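You operate a simulated robot arm through the tools that you are given. There is no shell and no other tool.

Carry out the task below with a simulated robot arm. There is one attempt and no reset: what you move stays moved.

Task
Cool the mould: heat off, dial to 90, fan on till under 40 C, then set it on the mat.
Fine: Stop the fan when it is cool; the other moulds stay.

Only the result counts: the job must be done as asked and must still hold three seconds after the hand-in. Knocking over, shifting, dropping, spilling or breaking anything else fails it.

Robot
A 7-joint arm with a two-finger parallel gripper, fixed in place. Base frame: the origin is at the foot of the arm, x ahead of it, y to its left, z up; the work surface is at about z = 0. Readings come in mm, rad, newtons and seconds.
With the tool pointing down near the work surface it reaches from about 240 to 620 mm from the base axis. Its first joint turns from -1.152 to 1.152 rad. Payload 2.6 kg.
The TCP is the grasp point between the finger pads, 30 mm short of the fingertips. In the tool frame z runs along the fingers and y along their closing line. Largest opening 94 mm; finger width 28, thickness 10; the body of the gripper, 50 by 96 mm, starts 55 mm behind the TCP.
Orientation is that of the tool frame in the base frame, as a unit quaternion [x, y, z, w]. With the fingers straight down and closing along the base's y, the tool's x points along the base's -x, its y along +y and its z along -z.

Tools
- The arm moves only by the tool apply_moves. Its arguments are lists of equal length, an entry for each row: "linear": the shift along the base's x, y, z in cm, a list of three; "rot": the turn, a rotation vector about the base's x, y, z in rad, a list of three; "hand": the opening, from 0 (shut) to 1 (fully open). In form: {"linear": [[x, y, z], ...], "rot": [[wx, wy, wz], ...], "hand": [hand, ...]}. A call has 1 to 20 rows; each row is the pose to reach, as a shift and turn from the pose commanded when the call began. Rows are played at 5 a second. More than 50 mm and 0.15 rad between two rows, or a gripper value outside its range, and nothing of the call is played. A pose out of reach is approached as far as the arm can. The call stops where the force on the tool passes 40 N (or 10 N more than at its start, if that is more) or the arm is blocked; 0.2 s more then pass. The fingers move at their own pace (about 72 mm/s each) and stop on an object; they squeeze with about 25 N. The grip force told is the motor's: it shows also when the fingers shut on nothing. Time passes only in rows, and 0.2 s behind the last, so rows that repeat a pose let the fingers close. It gives the time, the measured TCP pose, the force on the tool (base axes), the opening and the grip force at its end, in the units of the frame above (readings bear some noise), with the torque about the TCP (base axes, N m) and any sound that the robot's microphone picked up.
- Cameras (640 x 400 px; columns grow to the right, rows downward): "scene" is fixed at [28.2, 410.4, 560.3]; the picture's right is [-0.87, -0.49, 0.00], its down [-0.27, 0.47, -0.84] and it looks along [0.41, -0.73, -0.54] (base axes); focal length 338 px, centre (320, 200). "wrist" rides on the gripper at [76, 14, -102] in the tool frame; the picture's right is [-0.18, 0.98, 0.00], its down [-0.75, -0.14, -0.64] and it looks along [-0.63, -0.12, 0.77] (tool axes); focal length 243 px, centre (320, 200). There is no depth. A picture from a camera that has moved, and an enlarged one, comes with that camera's place and axes in the base frame and with its lens. The place of the scene camera against the robot may be out by one fixed shift of up to 18 mm in any direction.
- get_image(camera): a new picture of that camera. It takes no simulated time.
- close_up(camera, box): a new picture of the part [left, top, right, bottom] of that camera's present view, enlarged. It takes no simulated time.
- sign_off(): hands the job in; it is judged then, once.

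Nothing tells you positions but the pictures and the camera data. Unless the task says otherwise, let go and move clear before handing in.

The tools are called by a JSON object that holds its "name" and its "arguments". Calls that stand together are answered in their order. apply_moves: Moves the arm, as the interface text tells. Its arguments: {"type":"object","properties":{"linear":{"type":"array","items":{"type":"array","items":{"type":"number"}}},"rot":{"type":"array","items":{"type":"array","items":{"type":"number"}}},"hand":{"type":"array","items":{"type":"number"}}},"required":["linear","rot","hand"]} The other tools are called the same way: get_image (camera) takes a picture; close_up (camera, box) takes an enlarged picture of a part of a camera's view; sign_off () hands the job in.

At the start:

```text
time_s: 0.0
position: [344.3, 37.7, 305.7]
orientation: [0.0, 1.0, 0.0, 0.0]
wrist_force: [0.9, 0.7, 1.3]
wrist_torque: [0.01, -0.02, -0.02]
opening: 93.6
gripper_force: 0.1
```

scene: 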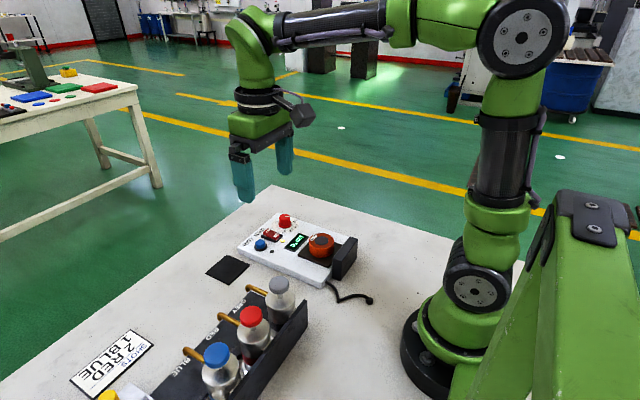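
wrist: 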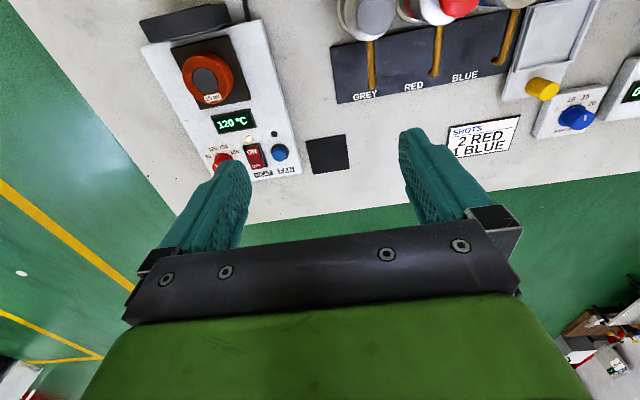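

I see a control panel with a round orange mould on a heater, a 120 °C display, a red dial, a red rocker switch and a blue button, plus a dark mat nearby. I'll look closer before moving.

{"name": "close_up", "arguments": {"camera": "scene", "box": [200, 190, 380, 310]}}

{"name": "close_up", "arguments": {"camera": "wrist", "box": [130, 0, 360, 190]}}

{"name": "close_up", "arguments": {"camera": "scene", "box": [60, 260, 340, 400]}}

{"name": "close_up", "arguments": {"camera": "wrist", "box": [320, 0, 640, 200]}}

```text
3.33 times, centred on (290, 250) of scene
camera zoom: at [28.2, 410.4, 560.3], right [-0.87, -0.49, 0.0], down [-0.27, 0.47, -0.84], along [0.41, -0.73, -0.54], focal length 1126 px, centre (420, 33)
```

zoom: 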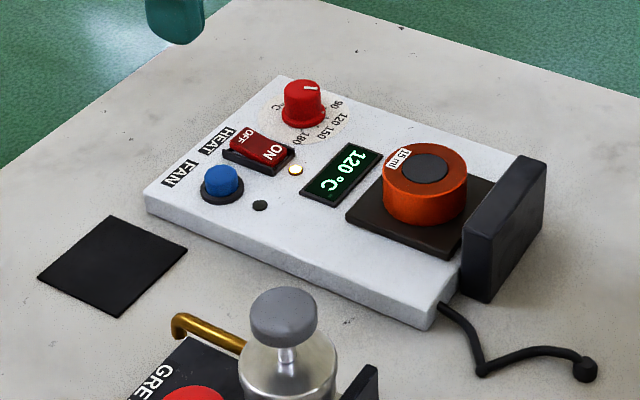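

```text
2.11 times, centred on (245, 95) of wrist
camera zoom: at [267.1, 52.1, 409.7], right [0.18, 0.98, 0.0], down [0.75, -0.14, 0.64], along [0.63, -0.12, -0.77], focal length 511 px, centre (478, 421)
```

zoom: 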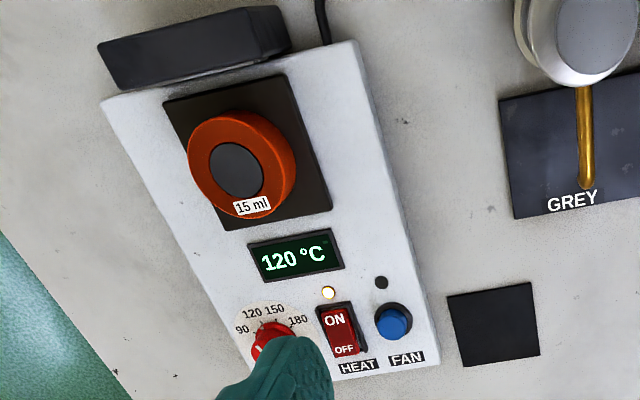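

```text
2.29 times, centred on (200, 330) of scene
camera zoom: at [28.2, 410.4, 560.3], right [-0.87, -0.49, 0.0], down [-0.27, 0.47, -0.84], along [0.41, -0.73, -0.54], focal length 772 px, centre (594, -97)
```

zoom: 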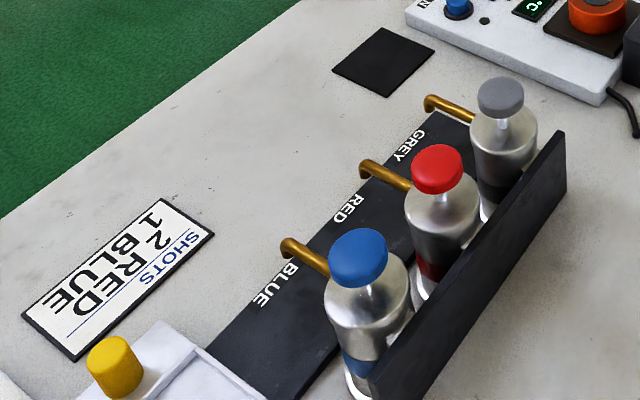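

```text
2.00 times, centred on (480, 100) of wrist
camera zoom: at [267.1, 52.1, 409.7], right [0.18, 0.98, 0.0], down [0.75, -0.14, 0.64], along [0.63, -0.12, -0.77], focal length 485 px, centre (0, 400)
```

zoom: 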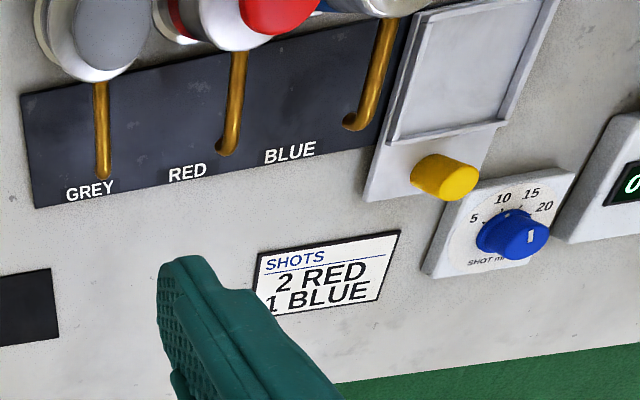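

The panel is roughly axis aligned (x about 276 to 509, y about -196 to -28), and the mat is near (495, 23). I'll bring the hand over the panel, staying high, to see the dial, rocker and button unobstructed.

{"name": "apply_moves", "arguments": {"linear": [[0, -4, 1], [-1, -8, 2], [-2, -12, 3], [-3, -14, 4], [-3, -14, 4]], "rot": [[0, 0, 0], [0, 0, 0], [0, 0, 0], [0, 0, 0], [0, 0, 0]], "hand": [1, 1, 1, 1, 1]}}

```text
time_s: 1.2
position: [313.8, -102.5, 348.3]
orientation: [0.0, 1.0, 0.0, 0.001]
wrist_force: [0.0, -0.5, 0.2]
wrist_torque: [-0.01, 0.05, 0.0]
opening: 94.2
gripper_force: 0.0
```

The hand is now over the panel at about (314, -102, 348), so I'll take fresh pictures of it.

{"name": "get_image", "arguments": {"camera": "wrist"}}

{"name": "get_image", "arguments": {"camera": "scene"}}

{"name": "close_up", "arguments": {"camera": "wrist", "box": [240, 20, 400, 220]}}

```text
taken
camera wrist: at [236.3, -88.2, 450.1], right [0.18, 0.98, 0.0], down [0.75, -0.14, 0.64], along [0.63, -0.12, -0.77], focal length 243 px, centre (320, 200)
```

wrist: 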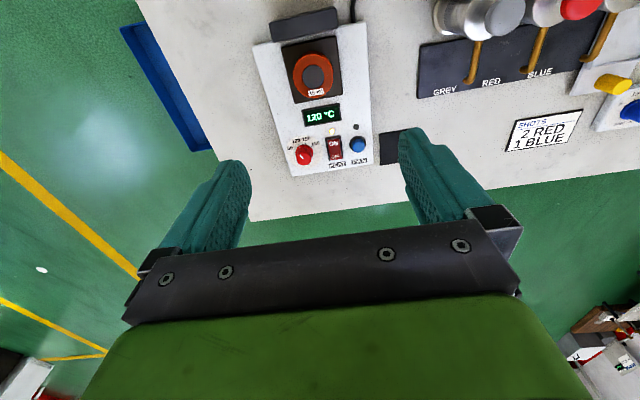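

```text
taken
```

scene: 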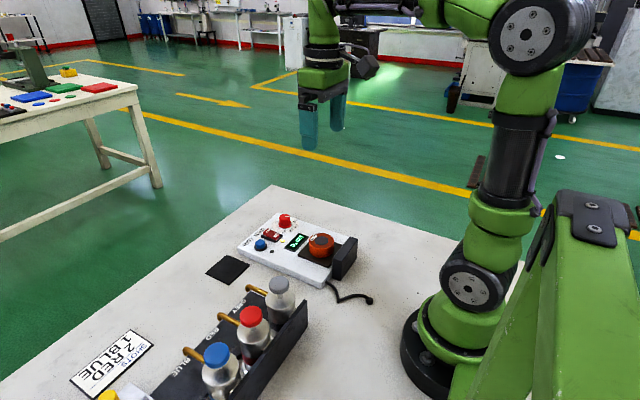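

```text
2.00 times, centred on (320, 120) of wrist
camera zoom: at [236.3, -88.2, 450.1], right [0.18, 0.98, 0.0], down [0.75, -0.14, 0.64], along [0.63, -0.12, -0.77], focal length 485 px, centre (320, 360)
```

zoom: 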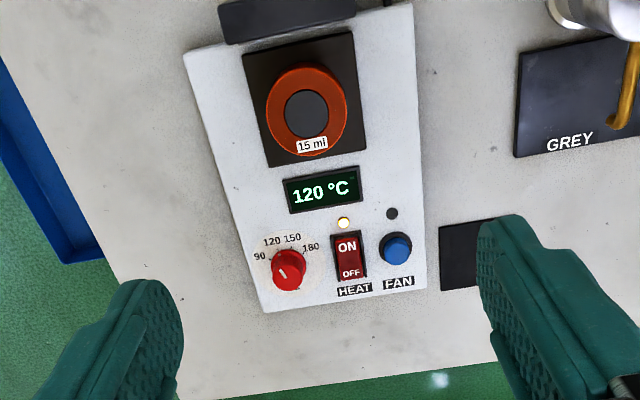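

The rocker has its ON side toward the robot and OFF on the far side, with the dial and blue fan button either side of it. I'll zoom in on the dial pointer and the switch state, and look for other moulds at the edges.

{"name": "close_up", "arguments": {"camera": "wrist", "box": [280, 120, 380, 180]}}

{"name": "close_up", "arguments": {"camera": "scene", "box": [230, 200, 320, 260]}}

{"name": "close_up", "arguments": {"camera": "wrist", "box": [100, 0, 260, 160]}}

```text
6.40 times, centred on (330, 150) of wrist
camera zoom: at [236.3, -88.2, 450.1], right [0.18, 0.98, 0.0], down [0.75, -0.14, 0.64], along [0.63, -0.12, -0.77], focal length 1553 px, centre (256, 520)
```

zoom: 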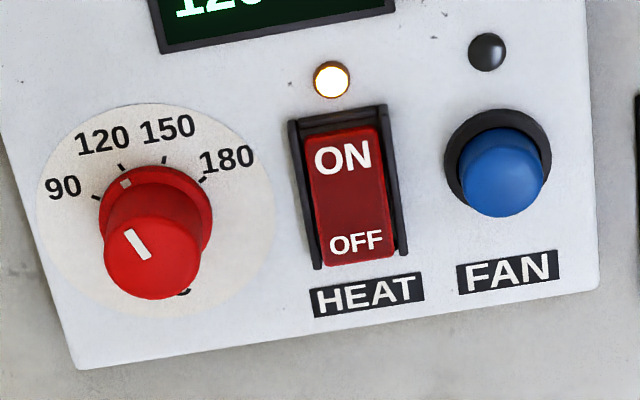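

```text
6.67 times, centred on (275, 230) of scene
camera zoom: at [28.2, 410.4, 560.3], right [-0.87, -0.49, 0.0], down [-0.27, 0.47, -0.84], along [0.41, -0.73, -0.54], focal length 2251 px, centre (620, 0)
```

zoom: 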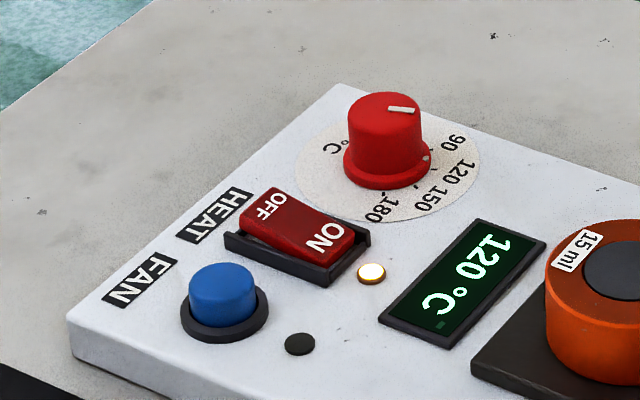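

```text
2.50 times, centred on (180, 80) of wrist
camera zoom: at [236.3, -88.2, 450.1], right [0.18, 0.98, 0.0], down [0.75, -0.14, 0.64], along [0.63, -0.12, -0.77], focal length 606 px, centre (670, 500)
```

zoom: 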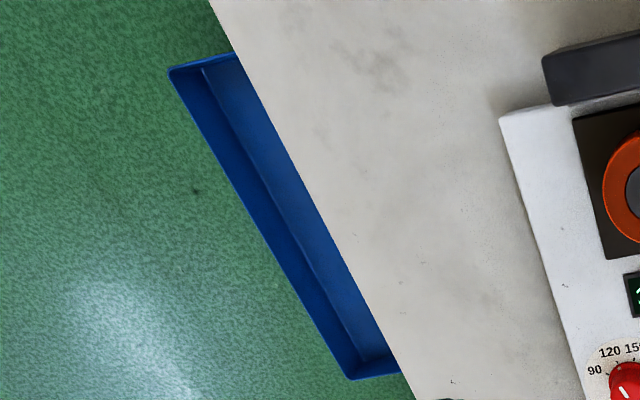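

The pointer is at 120 and 90 is about 40° counterclockwise from above. I put the dial at (459, -161), the rocker at (459, -103) with its OFF end raised near x=478, and the fan button at (459, -58). I'll shut the gripper, tilt it a little and hover over the rocker's OFF end.

{"name": "apply_moves", "arguments": {"linear": [[2, 0, -2], [4, 0, -5], [7, 0, -9], [10, 0, -13], [13, 0, -17], [15, 0, -20.5], [15.7, 0, -23], [15.7, 0, -23], [15.7, 0, -23]], "rot": [[0, 0.04, 0], [0, 0.08, 0], [0, 0.12, 0], [0, 0.16, 0], [0, 0.2, 0], [0, 0.25, 0], [0, 0.25, 0], [0, 0.25, 0], [0, 0.25, 0]], "hand": [0, 0, 0, 0, 0, 0, 0, 0, 0]}}

{"name": "get_image", "arguments": {"camera": "wrist"}}

{"name": "close_up", "arguments": {"camera": "scene", "box": [200, 160, 350, 260]}}

```text
time_s: 3.2
position: [467.1, -101.1, 114.8]
orientation: [0.0, 0.992, 0.0, -0.125]
wrist_force: [-0.7, -0.7, 0.9]
wrist_torque: [0.0, -0.02, 0.02]
opening: 0.0
gripper_force: 25.3
```

```text
taken
camera wrist: at [419.1, -86.9, 233.8], right [0.18, 0.98, -0.05], down [0.89, -0.14, 0.44], along [0.42, -0.12, -0.9], focal length 243 px, centre (320, 200)
```

wrist: 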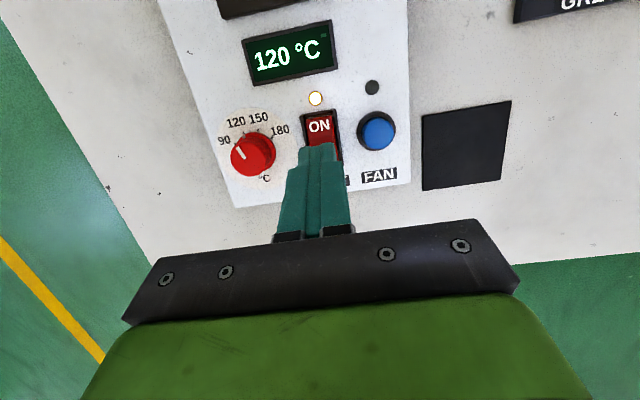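

```text
4.00 times, centred on (275, 210) of scene
camera zoom: at [28.2, 410.4, 560.3], right [-0.87, -0.49, 0.0], down [-0.27, 0.47, -0.84], along [0.41, -0.73, -0.54], focal length 1351 px, centre (500, 160)
```

zoom: 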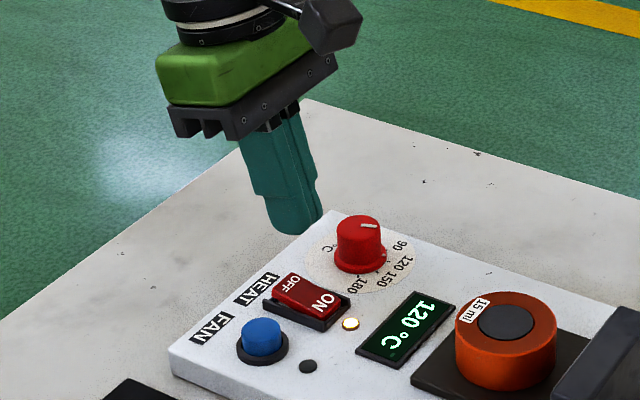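

The fingertip is over the rocker's OFF end in both views. I'll go down in small steps and watch for force and sound.

{"name": "apply_moves", "arguments": {"linear": [[0.2, -0.05, -1], [0.2, -0.05, -2], [0.2, -0.05, -2.8], [0.2, -0.05, -3.2], [0.2, -0.05, -3.4], [0.2, -0.05, -3.6], [0.2, -0.05, -3.8], [0.2, -0.05, -3.8]], "rot": [[0, 0, 0], [0, 0, 0], [0, 0, 0], [0, 0, 0], [0, 0, 0], [0, 0, 0], [0, 0, 0], [0, 0, 0]], "hand": [0, 0, 0, 0, 0, 0, 0, 0]}}

{"name": "close_up", "arguments": {"camera": "scene", "box": [230, 190, 320, 260]}}

{"name": "get_image", "arguments": {"camera": "wrist"}}

```text
time_s: 5.0
position: [471.8, -103.4, 79.1]
orientation: [-0.001, 0.992, -0.001, -0.125]
wrist_force: [-0.7, 0.2, 0.7]
wrist_torque: [-0.03, 0.0, 0.01]
opening: 0.1
gripper_force: 25.4
```

```text
5.71 times, centred on (275, 225) of scene
camera zoom: at [28.2, 410.4, 560.3], right [-0.87, -0.49, 0.0], down [-0.27, 0.47, -0.84], along [0.41, -0.73, -0.54], focal length 1930 px, centre (577, 57)
```

zoom: 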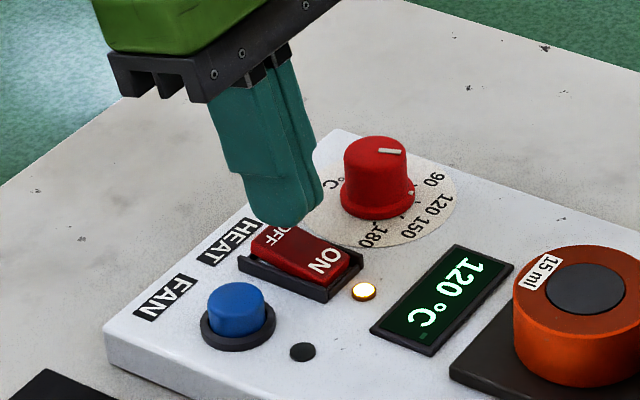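

```text
taken
camera wrist: at [423.9, -88.7, 197.2], right [0.18, 0.98, -0.05], down [0.89, -0.14, 0.44], along [0.42, -0.12, -0.9], focal length 243 px, centre (320, 200)
```

wrist: 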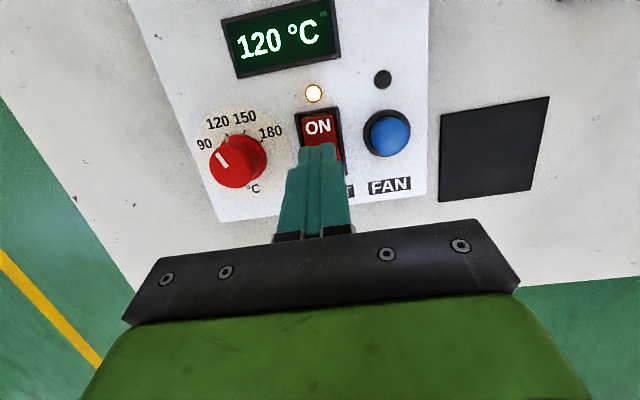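

The fingertip is still free (no force) and lined up with the OFF half at about z=46. I'll keep pressing in 1 to 2 mm steps.

{"name": "apply_moves", "arguments": {"linear": [[0, 0, -0.2], [0, 0, -0.4], [0, 0, -0.5], [0, 0, -0.6], [0, 0, -0.7], [0, 0, -0.8], [0, 0, -0.8]], "rot": [[0, 0, 0], [0, 0, 0], [0, 0, 0], [0, 0, 0], [0, 0, 0], [0, 0, 0], [0, 0, 0]], "hand": [0, 0, 0, 0, 0, 0, 0]}}

{"name": "close_up", "arguments": {"camera": "scene", "box": [230, 190, 320, 260]}}

```text
time_s: 6.6
position: [472.7, -102.9, 70.4]
orientation: [0.0, 0.992, 0.0, -0.124]
wrist_force: [1.0, 0.2, -0.2]
wrist_torque: [-0.01, -0.01, 0.03]
opening: 0.1
gripper_force: 24.4
```

```text
5.71 times, centred on (275, 225) of scene
camera zoom: at [28.2, 410.4, 560.3], right [-0.87, -0.49, 0.0], down [-0.27, 0.47, -0.84], along [0.41, -0.73, -0.54], focal length 1930 px, centre (577, 57)
```

zoom: 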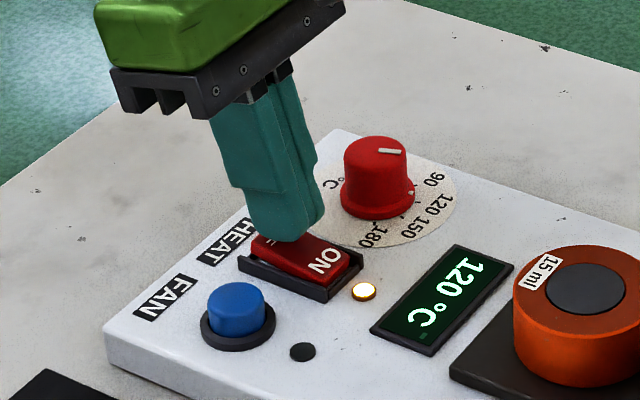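

The light is still on and there is still no contact force, with the fingertip just above the OFF end. I'll continue down 1 mm at a time.

{"name": "apply_moves", "arguments": {"linear": [[0, 0, -0.1], [0, 0, -0.2], [0, 0, -0.3], [0, 0, -0.4], [0, 0, -0.5], [0, 0, -0.6], [0, 0, -0.6]], "rot": [[0, 0, 0], [0, 0, 0], [0, 0, 0], [0, 0, 0], [0, 0, 0], [0, 0, 0], [0, 0, 0]], "hand": [0, 0, 0, 0, 0, 0, 0]}}

{"name": "close_up", "arguments": {"camera": "scene", "box": [230, 190, 320, 260]}}

```text
time_s: 8.2
position: [473.9, -102.0, 64.9]
orientation: [0.0, 0.992, 0.0, -0.124]
wrist_force: [0.5, -0.4, -0.2]
wrist_torque: [-0.02, 0.01, -0.03]
opening: 0.0
gripper_force: 25.0
```

```text
5.71 times, centred on (275, 225) of scene
camera zoom: at [28.2, 410.4, 560.3], right [-0.87, -0.49, 0.0], down [-0.27, 0.47, -0.84], along [0.41, -0.73, -0.54], focal length 1930 px, centre (577, 57)
```

zoom: 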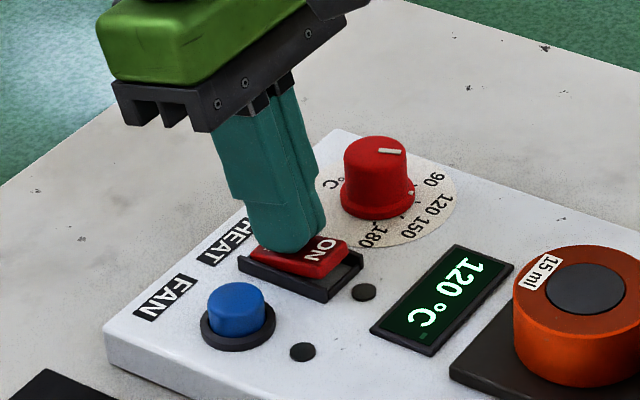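

The rocker has flipped and the heat light is out. Next I'll lift, straighten the tool and move to look at the dial with open fingers.

{"name": "apply_moves", "arguments": {"linear": [[0, 0, 3], [0, 0, 6], [-1.5, -1.5, 8], [-3.5, -3.5, 9], [-5.5, -5.5, 9], [-5.5, -5.5, 9]], "rot": [[0, 0, 0], [0, -0.05, 0], [0, -0.12, 0], [0, -0.2, 0], [0, -0.25, 0], [0, -0.25, 0]], "hand": [0, 0, 0, 0.5, 1, 1]}}

{"name": "get_image", "arguments": {"camera": "wrist"}}

{"name": "close_up", "arguments": {"camera": "wrist", "box": [240, 100, 420, 220]}}

{"name": "close_up", "arguments": {"camera": "scene", "box": [230, 190, 350, 270]}}

```text
time_s: 9.6
position: [416.8, -159.0, 155.2]
orientation: [-0.001, 1.0, 0.0, 0.002]
wrist_force: [0.1, 0.7, -0.3]
wrist_torque: [0.03, 0.01, 0.0]
opening: 94.1
gripper_force: 0.0
```

```text
taken
camera wrist: at [340.4, -144.0, 257.9], right [0.18, 0.98, 0.0], down [0.75, -0.14, 0.64], along [0.63, -0.12, -0.77], focal length 243 px, centre (320, 200)
```

wrist: 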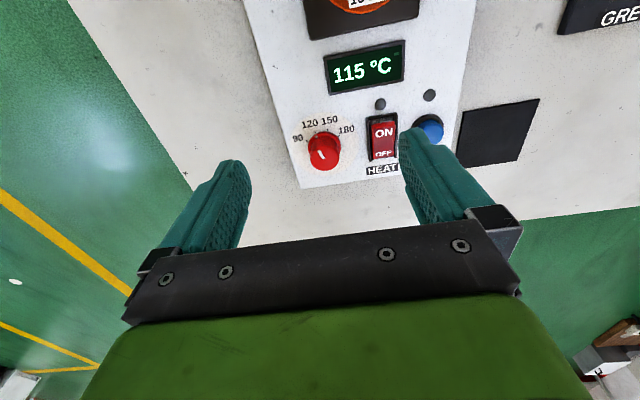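

```text
3.33 times, centred on (330, 160) of wrist
camera zoom: at [340.4, -144.0, 257.9], right [0.18, 0.98, 0.0], down [0.75, -0.14, 0.64], along [0.63, -0.12, -0.77], focal length 809 px, centre (287, 333)
```

zoom: 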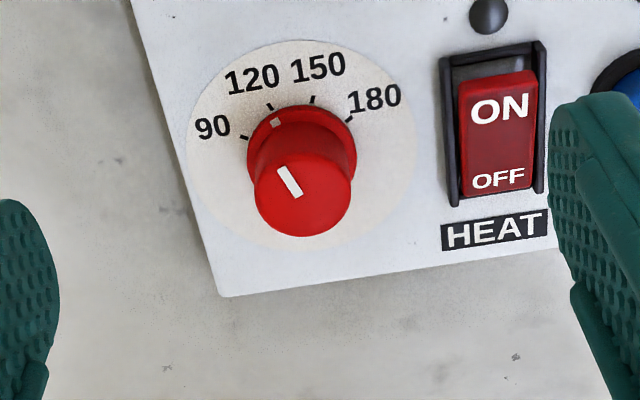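

```text
5.00 times, centred on (290, 230) of scene
camera zoom: at [28.2, 410.4, 560.3], right [-0.87, -0.49, 0.0], down [-0.27, 0.47, -0.84], along [0.41, -0.73, -0.54], focal length 1688 px, centre (470, 50)
```

zoom: 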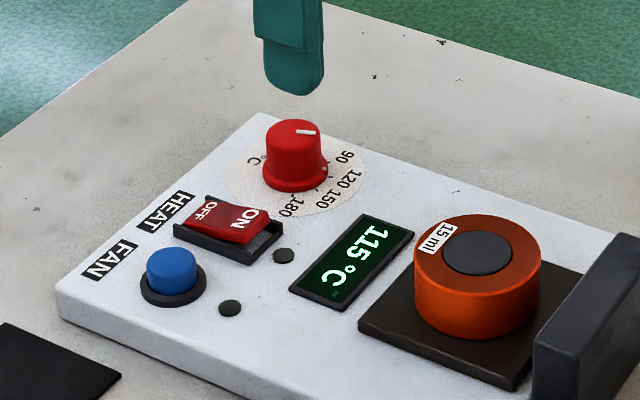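

The display reads 115 °C and is falling, the heat light is off, and the dial is centred near (460, -162) with its top at about z=48. I'll hover over it with fingers half open and rotated back by about 0.35 rad, so that the turn is symmetric.

{"name": "apply_moves", "arguments": {"linear": [[1.5, -0.1, -1], [3, -0.2, -2], [4.3, -0.3, -3.5], [4.3, -0.3, -4.5], [4.3, -0.3, -4.5]], "rot": [[0, 0, -0.1], [0, 0, -0.2], [0, 0, -0.3], [0, 0, -0.35], [0, 0, -0.35]], "hand": [0.55, 0.55, 0.55, 0.55, 0.55]}}

{"name": "get_image", "arguments": {"camera": "wrist"}}

{"name": "close_up", "arguments": {"camera": "scene", "box": [230, 170, 350, 250]}}

```text
time_s: 10.8
position: [459.6, -160.2, 110.4]
orientation: [0.175, 0.985, 0.0, 0.0]
wrist_force: [-0.2, 0.0, 0.2]
wrist_torque: [0.0, 0.01, 0.02]
opening: 51.8
gripper_force: 0.1
```

```text
taken
camera wrist: at [393.0, -121.0, 211.8], right [0.51, 0.86, 0.0], down [0.66, -0.39, 0.64], along [0.55, -0.33, -0.77], focal length 243 px, centre (320, 200)
```

wrist: 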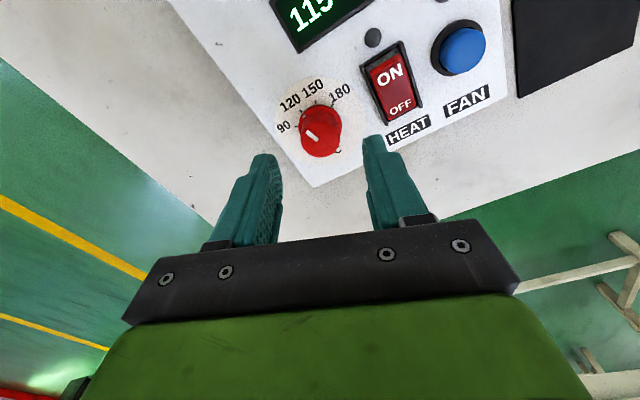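

```text
5.00 times, centred on (290, 210) of scene
camera zoom: at [28.2, 410.4, 560.3], right [-0.87, -0.49, 0.0], down [-0.27, 0.47, -0.84], along [0.41, -0.73, -0.54], focal length 1688 px, centre (470, 150)
```

zoom: 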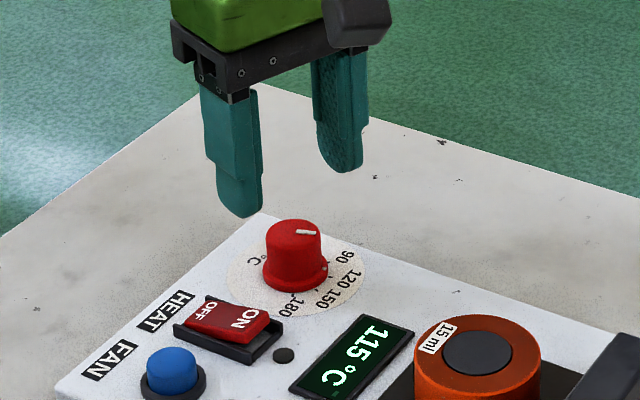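

Dial and gripper are aligned, with the knob on the tool's axis in the picture at about (460, -162). I'll descend so the fingertips sit around the knob just above its skirt, then close gently.

{"name": "apply_moves", "arguments": {"linear": [[0, 0, -1.5], [0, 0, -3], [0, 0, -3.8], [0, 0, -4.2], [0, 0, -4.5], [0, 0, -4.5]], "rot": [[0, 0, 0], [0, 0, 0], [0, 0, 0], [0, 0, 0], [0, 0, 0], [0, 0, 0]], "hand": [0.55, 0.55, 0.55, 0.55, 0.55, 0.55]}}

{"name": "get_image", "arguments": {"camera": "wrist"}}

{"name": "close_up", "arguments": {"camera": "scene", "box": [230, 170, 350, 250]}}

```text
time_s: 12.2
position: [461.9, -161.3, 62.9]
orientation: [0.175, 0.985, -0.001, 0.001]
wrist_force: [0.0, 1.2, 0.0]
wrist_torque: [0.0, -0.01, 0.01]
opening: 51.6
gripper_force: 0.0
```

```text
taken
camera wrist: at [394.0, -121.0, 167.0], right [0.51, 0.86, 0.0], down [0.66, -0.39, 0.64], along [0.55, -0.33, -0.77], focal length 243 px, centre (320, 200)
```

wrist: 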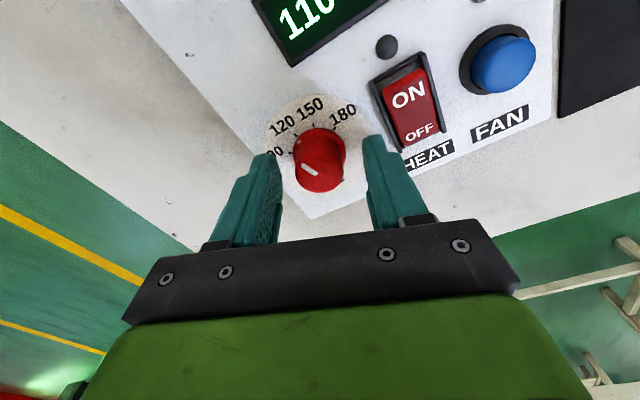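

```text
5.00 times, centred on (290, 210) of scene
camera zoom: at [28.2, 410.4, 560.3], right [-0.87, -0.49, 0.0], down [-0.27, 0.47, -0.84], along [0.41, -0.73, -0.54], focal length 1688 px, centre (470, 150)
```

zoom: 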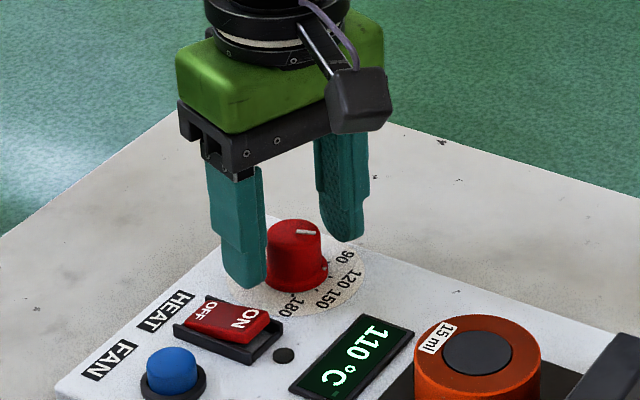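

The fingers straddle the knob evenly and nothing is touching. I'll close on it and let the grip settle.

{"name": "apply_moves", "arguments": {"linear": [[0, 0, 0], [0, 0, 0], [0, 0, 0], [0, 0, 0]], "rot": [[0, 0, 0], [0, 0, 0], [0, 0, 0], [0, 0, 0]], "hand": [0.3, 0.25, 0.2, 0.2]}}

{"name": "close_up", "arguments": {"camera": "wrist", "box": [240, 80, 400, 220]}}

```text
time_s: 13.2
position: [461.3, -160.9, 63.6]
orientation: [0.175, 0.984, -0.001, -0.001]
wrist_force: [-1.4, -5.8, -2.4]
wrist_torque: [0.33, -0.07, -0.04]
opening: 28.7
gripper_force: 44.6
```

```text
2.86 times, centred on (320, 150) of wrist
camera zoom: at [393.8, -121.6, 167.1], right [0.51, 0.86, 0.0], down [0.66, -0.39, 0.64], along [0.55, -0.33, -0.77], focal length 693 px, centre (320, 343)
```

zoom: 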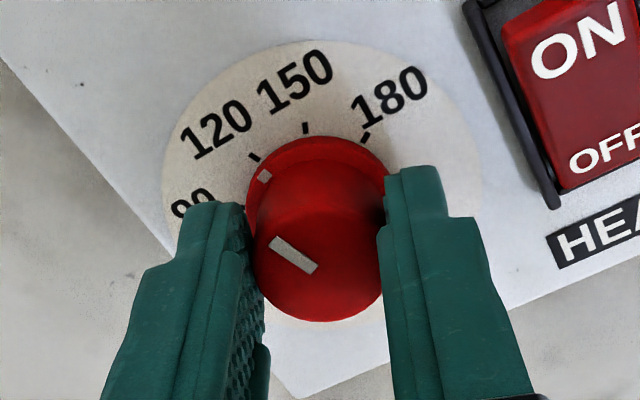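

The knob is held with a 28.7 mm opening and a small sideways force, which says the knob is about 1 mm toward -y. I'll shift by that and turn +40°.

{"name": "apply_moves", "arguments": {"linear": [[0, -0.1, 0], [0, -0.1, 0], [0, -0.1, 0], [0, -0.1, 0], [0, -0.1, 0], [0, -0.1, 0], [0, -0.1, 0], [0, -0.1, 0], [0, -0.1, 0]], "rot": [[0, 0, 0.05], [0, 0, 0.15], [0, 0, 0.25], [0, 0, 0.35], [0, 0, 0.45], [0, 0, 0.55], [0, 0, 0.65], [0, 0, 0.7], [0, 0, 0.7]], "hand": [0.2, 0.2, 0.2, 0.2, 0.2, 0.2, 0.2, 0.2, 0.2]}}

{"name": "close_up", "arguments": {"camera": "wrist", "box": [240, 80, 400, 220]}}

{"name": "close_up", "arguments": {"camera": "scene", "box": [230, 170, 350, 250]}}

```text
time_s: 15.2
position: [460.7, -163.4, 64.4]
orientation: [-0.174, 0.985, 0.0, 0.0]
wrist_force: [11.7, -8.2, -15.4]
wrist_torque: [0.16, -0.14, -0.24]
opening: 28.7
gripper_force: 45.3
```

```text
2.86 times, centred on (320, 150) of wrist
camera zoom: at [384.0, -175.3, 167.1], right [-0.17, 0.99, 0.0], down [0.76, 0.13, 0.64], along [0.63, 0.11, -0.77], focal length 693 px, centre (320, 343)
```

zoom: 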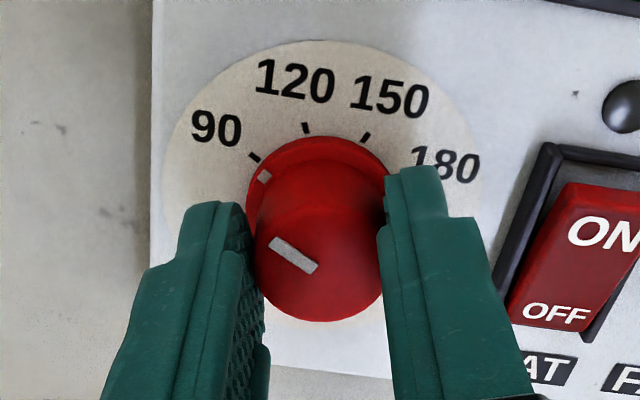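

```text
5.00 times, centred on (290, 210) of scene
camera zoom: at [28.3, 410.4, 560.4], right [-0.87, -0.49, 0.0], down [-0.27, 0.47, -0.84], along [0.41, -0.73, -0.54], focal length 1688 px, centre (470, 150)
```

zoom: 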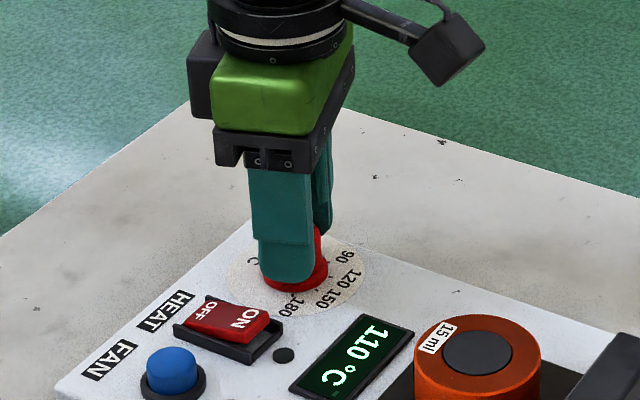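

The pointer now sits at the 90 tick just as it sat at 120 before. I'll release the knob, rise straight up and check it again.

{"name": "apply_moves", "arguments": {"linear": [[0, 0, 0], [0, 0, 0], [0, 0, 0], [0, 0, 1.5], [0, 0, 4], [0, 0, 7], [0, 0, 9], [0, 0, 9]], "rot": [[0, 0, 0], [0, 0, 0], [0, 0, 0], [0, 0, 0], [0, 0, 0], [0, 0, 0], [0, 0, 0], [0, 0, 0]], "hand": [0.4, 0.5, 0.55, 0.55, 0.55, 0.55, 0.55, 0.55]}}

{"name": "close_up", "arguments": {"camera": "wrist", "box": [240, 40, 440, 180]}}

{"name": "close_up", "arguments": {"camera": "scene", "box": [230, 190, 350, 270]}}

```text
time_s: 17.0
position: [461.3, -162.0, 154.5]
orientation: [-0.175, 0.985, 0.0, 0.0]
wrist_force: [-0.8, 0.6, 1.0]
wrist_torque: [0.0, 0.0, 0.01]
opening: 51.6
gripper_force: 0.1
```

```text
2.86 times, centred on (340, 110) of wrist
camera zoom: at [384.3, -174.5, 257.1], right [-0.16, 0.99, 0.0], down [0.76, 0.13, 0.64], along [0.63, 0.11, -0.77], focal length 693 px, centre (263, 457)
```

zoom: 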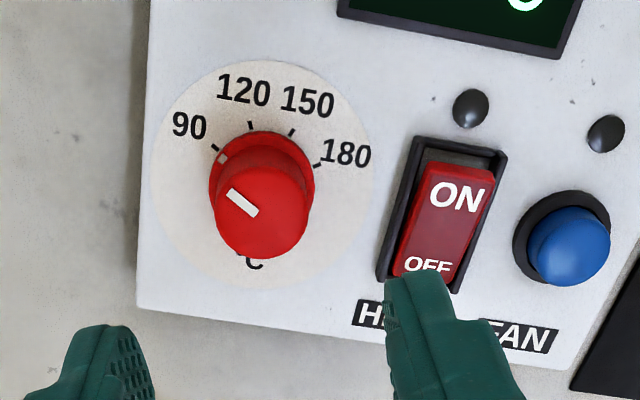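

```text
5.00 times, centred on (290, 230) of scene
camera zoom: at [28.2, 410.4, 560.3], right [-0.87, -0.49, 0.0], down [-0.27, 0.47, -0.84], along [0.41, -0.73, -0.54], focal length 1688 px, centre (470, 50)
```

zoom: 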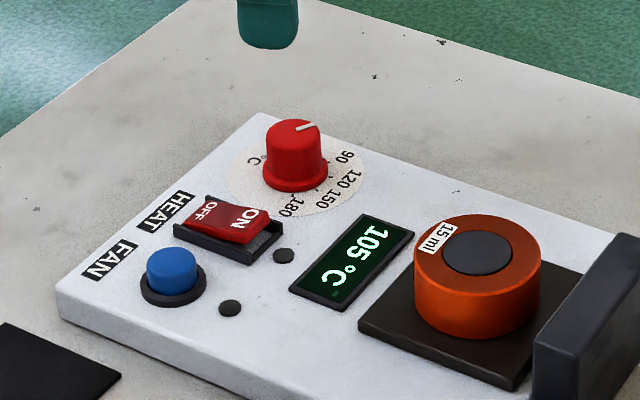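

Dial is at 90, heat off, display 105 °C. Next is the fan button at about (459.5, -58): I'll shut the gripper, square it up and hover above the button.

{"name": "apply_moves", "arguments": {"linear": [[0, 2.5, 0], [-0.1, 5, 0], [-0.1, 7.5, -1], [-0.1, 10, -3], [-0.1, 10.4, -5], [-0.1, 10.4, -5], [-0.1, 10.4, -5]], "rot": [[0, 0, -0.08], [0, 0, -0.16], [0, 0, -0.24], [0, 0, -0.32], [0, 0, -0.35], [0, 0, -0.35], [0, 0, -0.35]], "hand": [0.3, 0, 0, 0, 0, 0, 0]}}

{"name": "get_image", "arguments": {"camera": "wrist"}}

{"name": "close_up", "arguments": {"camera": "scene", "box": [210, 180, 350, 270]}}

```text
time_s: 18.6
position: [459.5, -56.6, 104.7]
orientation: [-0.001, 1.0, 0.001, 0.001]
wrist_force: [0.1, 0.7, 0.3]
wrist_torque: [-0.01, -0.01, 0.02]
opening: 0.2
gripper_force: 25.0
```

```text
taken
camera wrist: at [382.8, -42.6, 207.3], right [0.18, 0.98, 0.0], down [0.75, -0.14, 0.64], along [0.63, -0.12, -0.77], focal length 243 px, centre (320, 200)
```

wrist: 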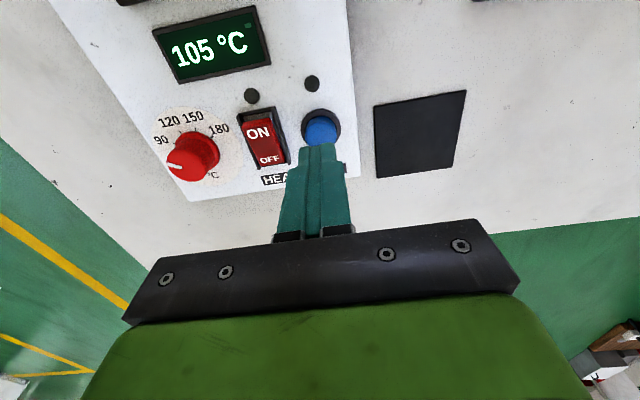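

```text
4.44 times, centred on (280, 225) of scene
camera zoom: at [28.2, 410.4, 560.3], right [-0.87, -0.49, 0.0], down [-0.27, 0.47, -0.84], along [0.41, -0.73, -0.54], focal length 1501 px, centre (498, 89)
```

zoom: 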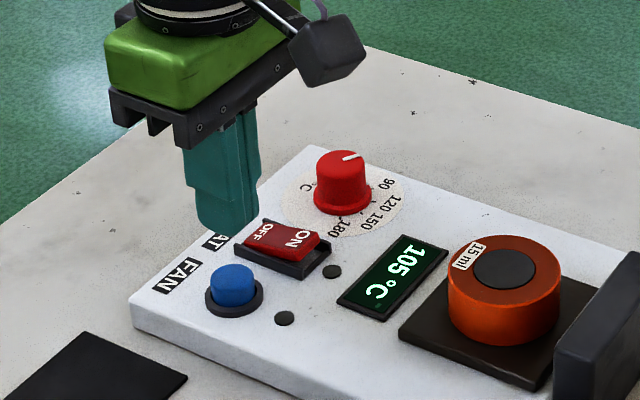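

The closed fingertips are lined up over the fan button. I'll go down and press in small steps, watching its lamp.

{"name": "apply_moves", "arguments": {"linear": [[0, -0.05, -1.2], [0, -0.05, -2.2], [0, -0.05, -2.5], [0, -0.05, -2.7], [0, -0.05, -2.8], [0, -0.05, -2.9], [0, -0.05, -3.0], [0, -0.05, -3.1], [0, -0.05, -3.1]], "rot": [[0, 0, 0], [0, 0, 0], [0, 0, 0], [0, 0, 0], [0, 0, 0], [0, 0, 0], [0, 0, 0], [0, 0, 0], [0, 0, 0]], "hand": [0, 0, 0, 0, 0, 0, 0, 0, 0]}}

{"name": "close_up", "arguments": {"camera": "scene", "box": [210, 190, 350, 280]}}

```text
time_s: 20.6
position: [459.5, -58.4, 72.9]
orientation: [0.001, 1.0, 0.0, 0.0]
wrist_force: [-0.4, 0.2, -0.3]
wrist_torque: [-0.01, -0.04, -0.02]
opening: 0.1
gripper_force: 24.6
```

```text
4.44 times, centred on (280, 235) of scene
camera zoom: at [28.2, 410.4, 560.3], right [-0.87, -0.49, 0.0], down [-0.27, 0.47, -0.84], along [0.41, -0.73, -0.54], focal length 1501 px, centre (498, 44)
```

zoom: 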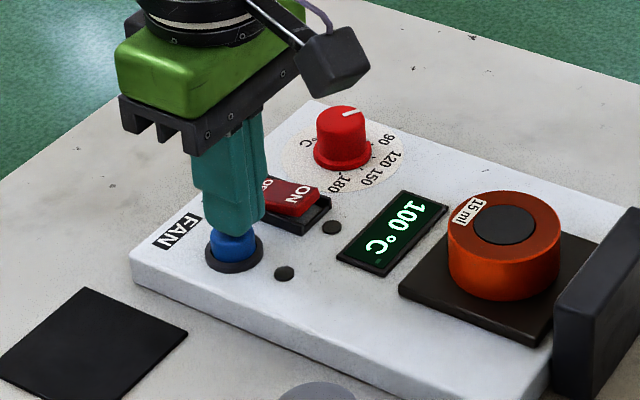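

The tip is almost at the button's top (z about 43), with no force yet and the lamp dark. I'll press another few millimetres.

{"name": "apply_moves", "arguments": {"linear": [[0, 0, -0.1], [0, 0, -0.2], [0, 0, -0.3], [0, 0, -0.4], [0, 0, -0.5], [0, 0, -0.5]], "rot": [[0, 0, 0], [0, 0, 0], [0, 0, 0], [0, 0, 0], [0, 0, 0], [0, 0, 0]], "hand": [0, 0, 0, 0, 0, 0]}}

{"name": "close_up", "arguments": {"camera": "scene", "box": [210, 190, 350, 280]}}

```text
time_s: 22.0
position: [460.2, -58.9, 68.5]
orientation: [0.001, 1.0, -0.001, 0.0]
wrist_force: [-0.1, -0.6, -0.1]
wrist_torque: [-0.01, -0.02, 0.02]
opening: 0.1
gripper_force: 24.9
```

```text
4.44 times, centred on (280, 235) of scene
camera zoom: at [28.2, 410.4, 560.3], right [-0.87, -0.49, 0.0], down [-0.27, 0.47, -0.84], along [0.41, -0.73, -0.54], focal length 1501 px, centre (498, 44)
```

zoom: 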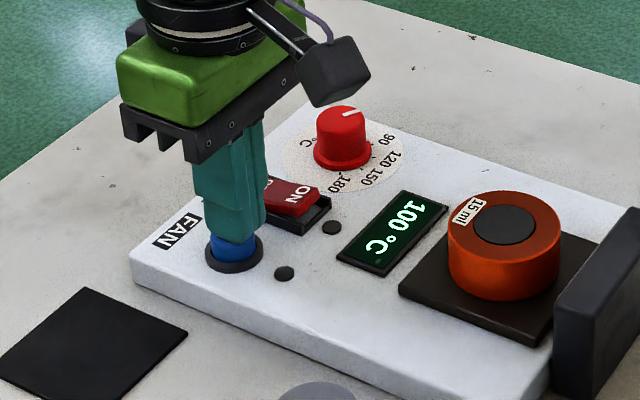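

Still no force and the lamp is dark, with the tip near z=38. I'll continue in 1 mm steps.

{"name": "apply_moves", "arguments": {"linear": [[0, 0, -0.1], [0, 0, -0.2], [0, 0, -0.3], [0, 0, -0.4], [0, 0, -0.4]], "rot": [[0, 0, 0], [0, 0, 0], [0, 0, 0], [0, 0, 0], [0, 0, 0]], "hand": [0, 0, 0, 0, 0]}}

{"name": "close_up", "arguments": {"camera": "scene", "box": [210, 190, 350, 280]}}

```text
time_s: 23.2
position: [460.2, -59.2, 64.3]
orientation: [0.0, 1.0, 0.0, 0.0]
wrist_force: [0.2, -0.1, 2.6]
wrist_torque: [0.01, -0.03, 0.0]
opening: 0.0
gripper_force: 25.7
heard: click
```

```text
4.44 times, centred on (280, 235) of scene
camera zoom: at [28.2, 410.4, 560.3], right [-0.87, -0.49, 0.0], down [-0.27, 0.47, -0.84], along [0.41, -0.73, -0.54], focal length 1501 px, centre (498, 44)
```

zoom: 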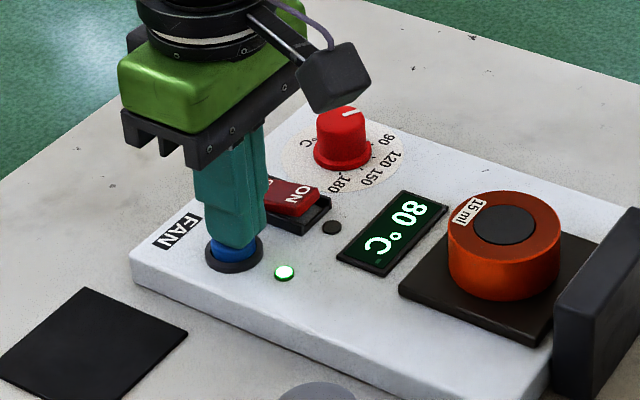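

A click was heard, the fan lamp is green and the display already reads 80 °C. I'll lift off the button and wait just above it.

{"name": "apply_moves", "arguments": {"linear": [[0, 0, 0.8], [0, 0, 2], [0, 0, 2]], "rot": [[0, 0, 0], [0, 0, 0], [0, 0, 0]], "hand": [0, 0, 0]}}

{"name": "close_up", "arguments": {"camera": "scene", "box": [210, 190, 350, 280]}}

```text
time_s: 24.0
position: [459.2, -58.0, 85.1]
orientation: [0.0, 1.0, 0.0, 0.001]
wrist_force: [-0.3, 0.2, -0.1]
wrist_torque: [-0.02, 0.05, 0.02]
opening: 0.0
gripper_force: 25.4
```

```text
4.44 times, centred on (280, 235) of scene
camera zoom: at [28.2, 410.4, 560.3], right [-0.87, -0.49, 0.0], down [-0.27, 0.47, -0.84], along [0.41, -0.73, -0.54], focal length 1501 px, centre (498, 44)
```

zoom: 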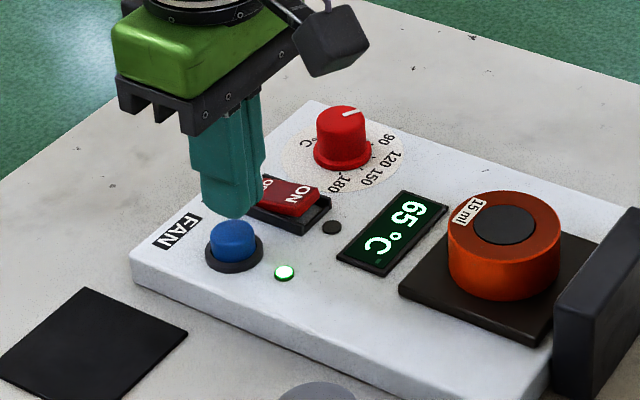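

The fan is running and the display shows 65 °C. I'll hold position for about three seconds and read it again.

{"name": "apply_moves", "arguments": {"linear": [[0, 0, 0], [0, 0, 0], [0, 0, 0], [0, 0, 0], [0, 0, 0], [0, 0, 0], [0, 0, 0], [0, 0, 0], [0, 0, 0], [0, 0, 0], [0, 0, 0], [0, 0, 0], [0, 0, 0], [0, 0, 0], [0, 0, 0]], "rot": [[0, 0, 0], [0, 0, 0], [0, 0, 0], [0, 0, 0], [0, 0, 0], [0, 0, 0], [0, 0, 0], [0, 0, 0], [0, 0, 0], [0, 0, 0], [0, 0, 0], [0, 0, 0], [0, 0, 0], [0, 0, 0], [0, 0, 0]], "hand": [0, 0, 0, 0, 0, 0, 0, 0, 0, 0, 0, 0, 0, 0, 0]}}

{"name": "close_up", "arguments": {"camera": "scene", "box": [210, 190, 350, 280]}}

```text
time_s: 27.2
position: [460.4, -58.3, 84.5]
orientation: [0.0, 1.0, 0.0, 0.0]
wrist_force: [-0.2, 0.5, 0.0]
wrist_torque: [-0.01, -0.03, 0.0]
opening: 0.1
gripper_force: 25.1
```

```text
4.44 times, centred on (280, 235) of scene
camera zoom: at [28.2, 410.4, 560.3], right [-0.87, -0.49, 0.0], down [-0.27, 0.47, -0.84], along [0.41, -0.73, -0.54], focal length 1501 px, centre (498, 44)
```

zoom: 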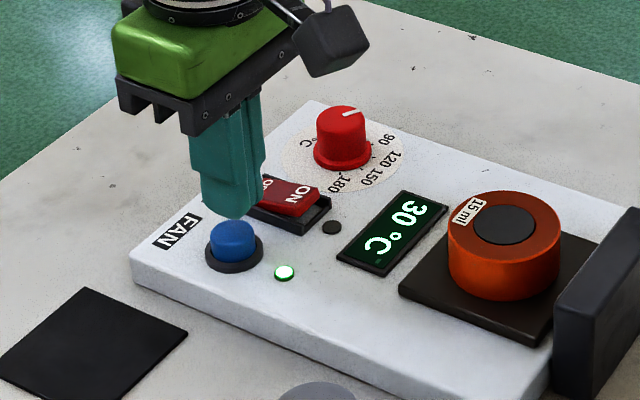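

The display reads 30 °C, well under 40, so I'll press the fan button once more to stop it.

{"name": "apply_moves", "arguments": {"linear": [[0, 0, -0.8], [0, 0, -1.4], [0, 0, -1.6], [0, 0, -1.8], [0, 0, -2.0], [0, 0, -2.0]], "rot": [[0, 0, 0], [0, 0, 0], [0, 0, 0], [0, 0, 0], [0, 0, 0], [0, 0, 0]], "hand": [0, 0, 0, 0, 0, 0]}}

{"name": "close_up", "arguments": {"camera": "scene", "box": [210, 190, 350, 280]}}

```text
time_s: 28.6
position: [460.4, -56.9, 64.4]
orientation: [-0.001, 1.0, 0.001, 0.0]
wrist_force: [0.7, -0.6, 1.4]
wrist_torque: [-0.09, 0.04, 0.0]
opening: 0.0
gripper_force: 24.9
heard: click
```

```text
4.44 times, centred on (280, 235) of scene
camera zoom: at [28.2, 410.4, 560.3], right [-0.87, -0.49, 0.0], down [-0.27, 0.47, -0.84], along [0.41, -0.73, -0.54], focal length 1501 px, centre (498, 44)
```

zoom: 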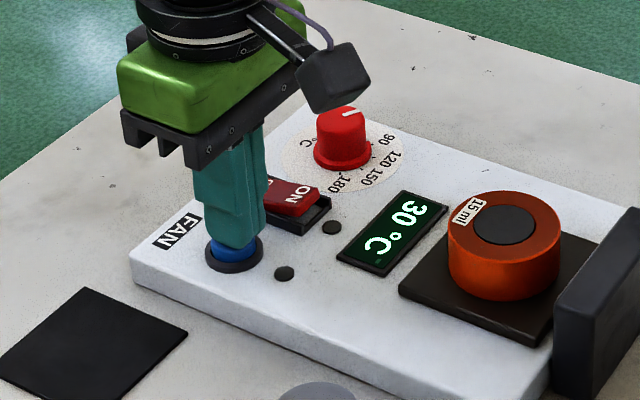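

The fan clicked off, its lamp is dark and the display holds at 30 °C. I'll rise clear and go over the mould with the gripper open for a closer look.

{"name": "apply_moves", "arguments": {"linear": [[0, 0, 2], [0, 0, 5], [0, 0, 8.5], [-2.5, -1, 12], [-6, -2.5, 14], [-10, -4, 14], [-13.8, -5.5, 14], [-13.8, -5.5, 14], [-13.8, -5.5, 14]], "rot": [[0, 0, 0], [0, 0, 0], [0, 0, 0], [0, 0, 0], [0, 0, 0], [0, 0, 0], [0, 0, 0], [0, 0, 0], [0, 0, 0]], "hand": [0, 0, 0, 0.5, 1, 1, 1, 1, 1]}}

{"name": "get_image", "arguments": {"camera": "wrist"}}

{"name": "get_image", "arguments": {"camera": "scene"}}

{"name": "close_up", "arguments": {"camera": "scene", "box": [210, 180, 370, 290]}}

```text
time_s: 30.6
position: [321.1, -117.3, 205.7]
orientation: [0.0, 1.0, 0.0, -0.001]
wrist_force: [0.5, -0.2, -0.3]
wrist_torque: [0.01, -0.05, 0.01]
opening: 93.7
gripper_force: 0.0
```

```text
taken
camera wrist: at [243.5, -101.9, 308.9], right [0.18, 0.98, 0.0], down [0.75, -0.14, 0.64], along [0.63, -0.12, -0.77], focal length 243 px, centre (320, 200)
```

wrist: 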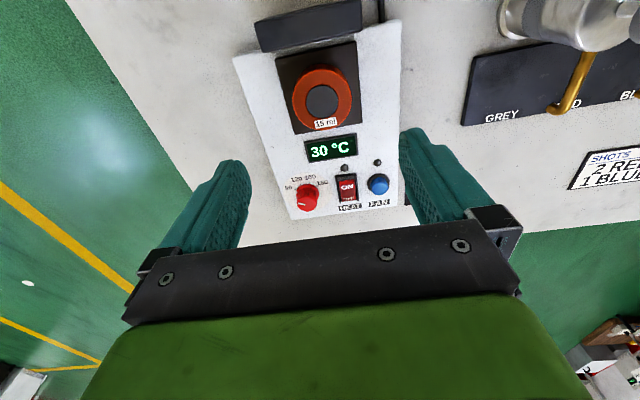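

```text
taken
```

scene: 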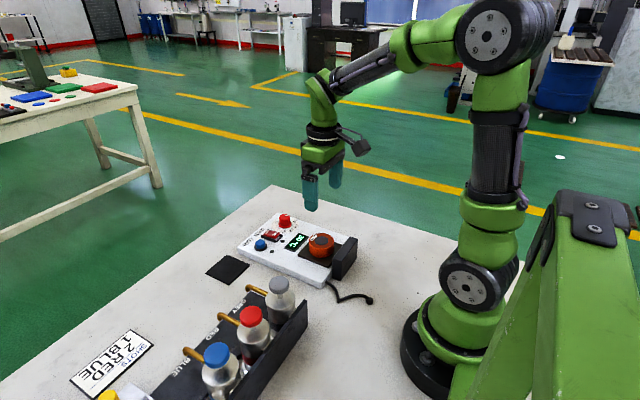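

```text
3.64 times, centred on (290, 235) of scene
camera zoom: at [28.2, 410.4, 560.3], right [-0.87, -0.49, 0.0], down [-0.27, 0.47, -0.84], along [0.41, -0.73, -0.54], focal length 1228 px, centre (429, 73)
```

zoom: 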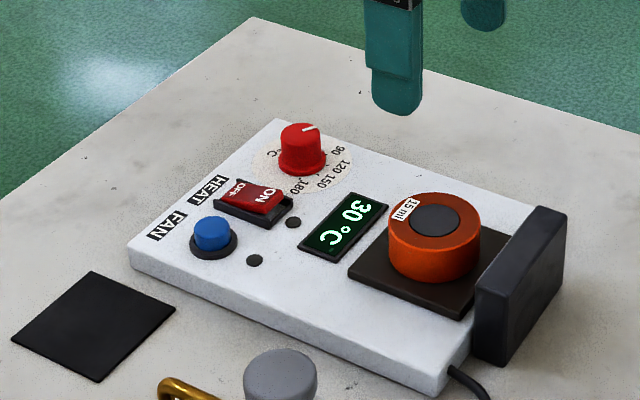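

{"name": "close_up", "arguments": {"camera": "wrist", "box": [230, 0, 430, 140]}}

```text
2.86 times, centred on (330, 70) of wrist
camera zoom: at [243.5, -101.9, 308.9], right [0.18, 0.98, 0.0], down [0.75, -0.14, 0.64], along [0.63, -0.12, -0.77], focal length 693 px, centre (291, 571)
```

zoom: 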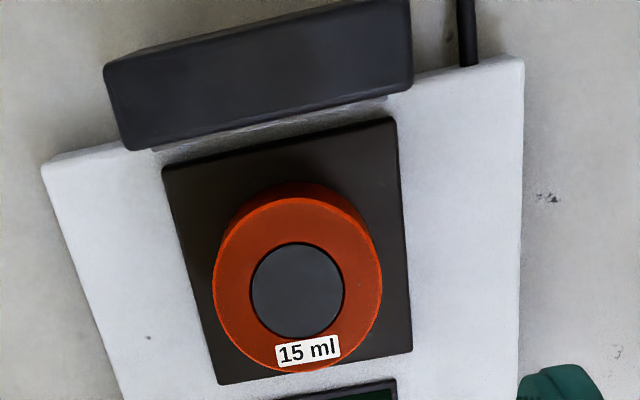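

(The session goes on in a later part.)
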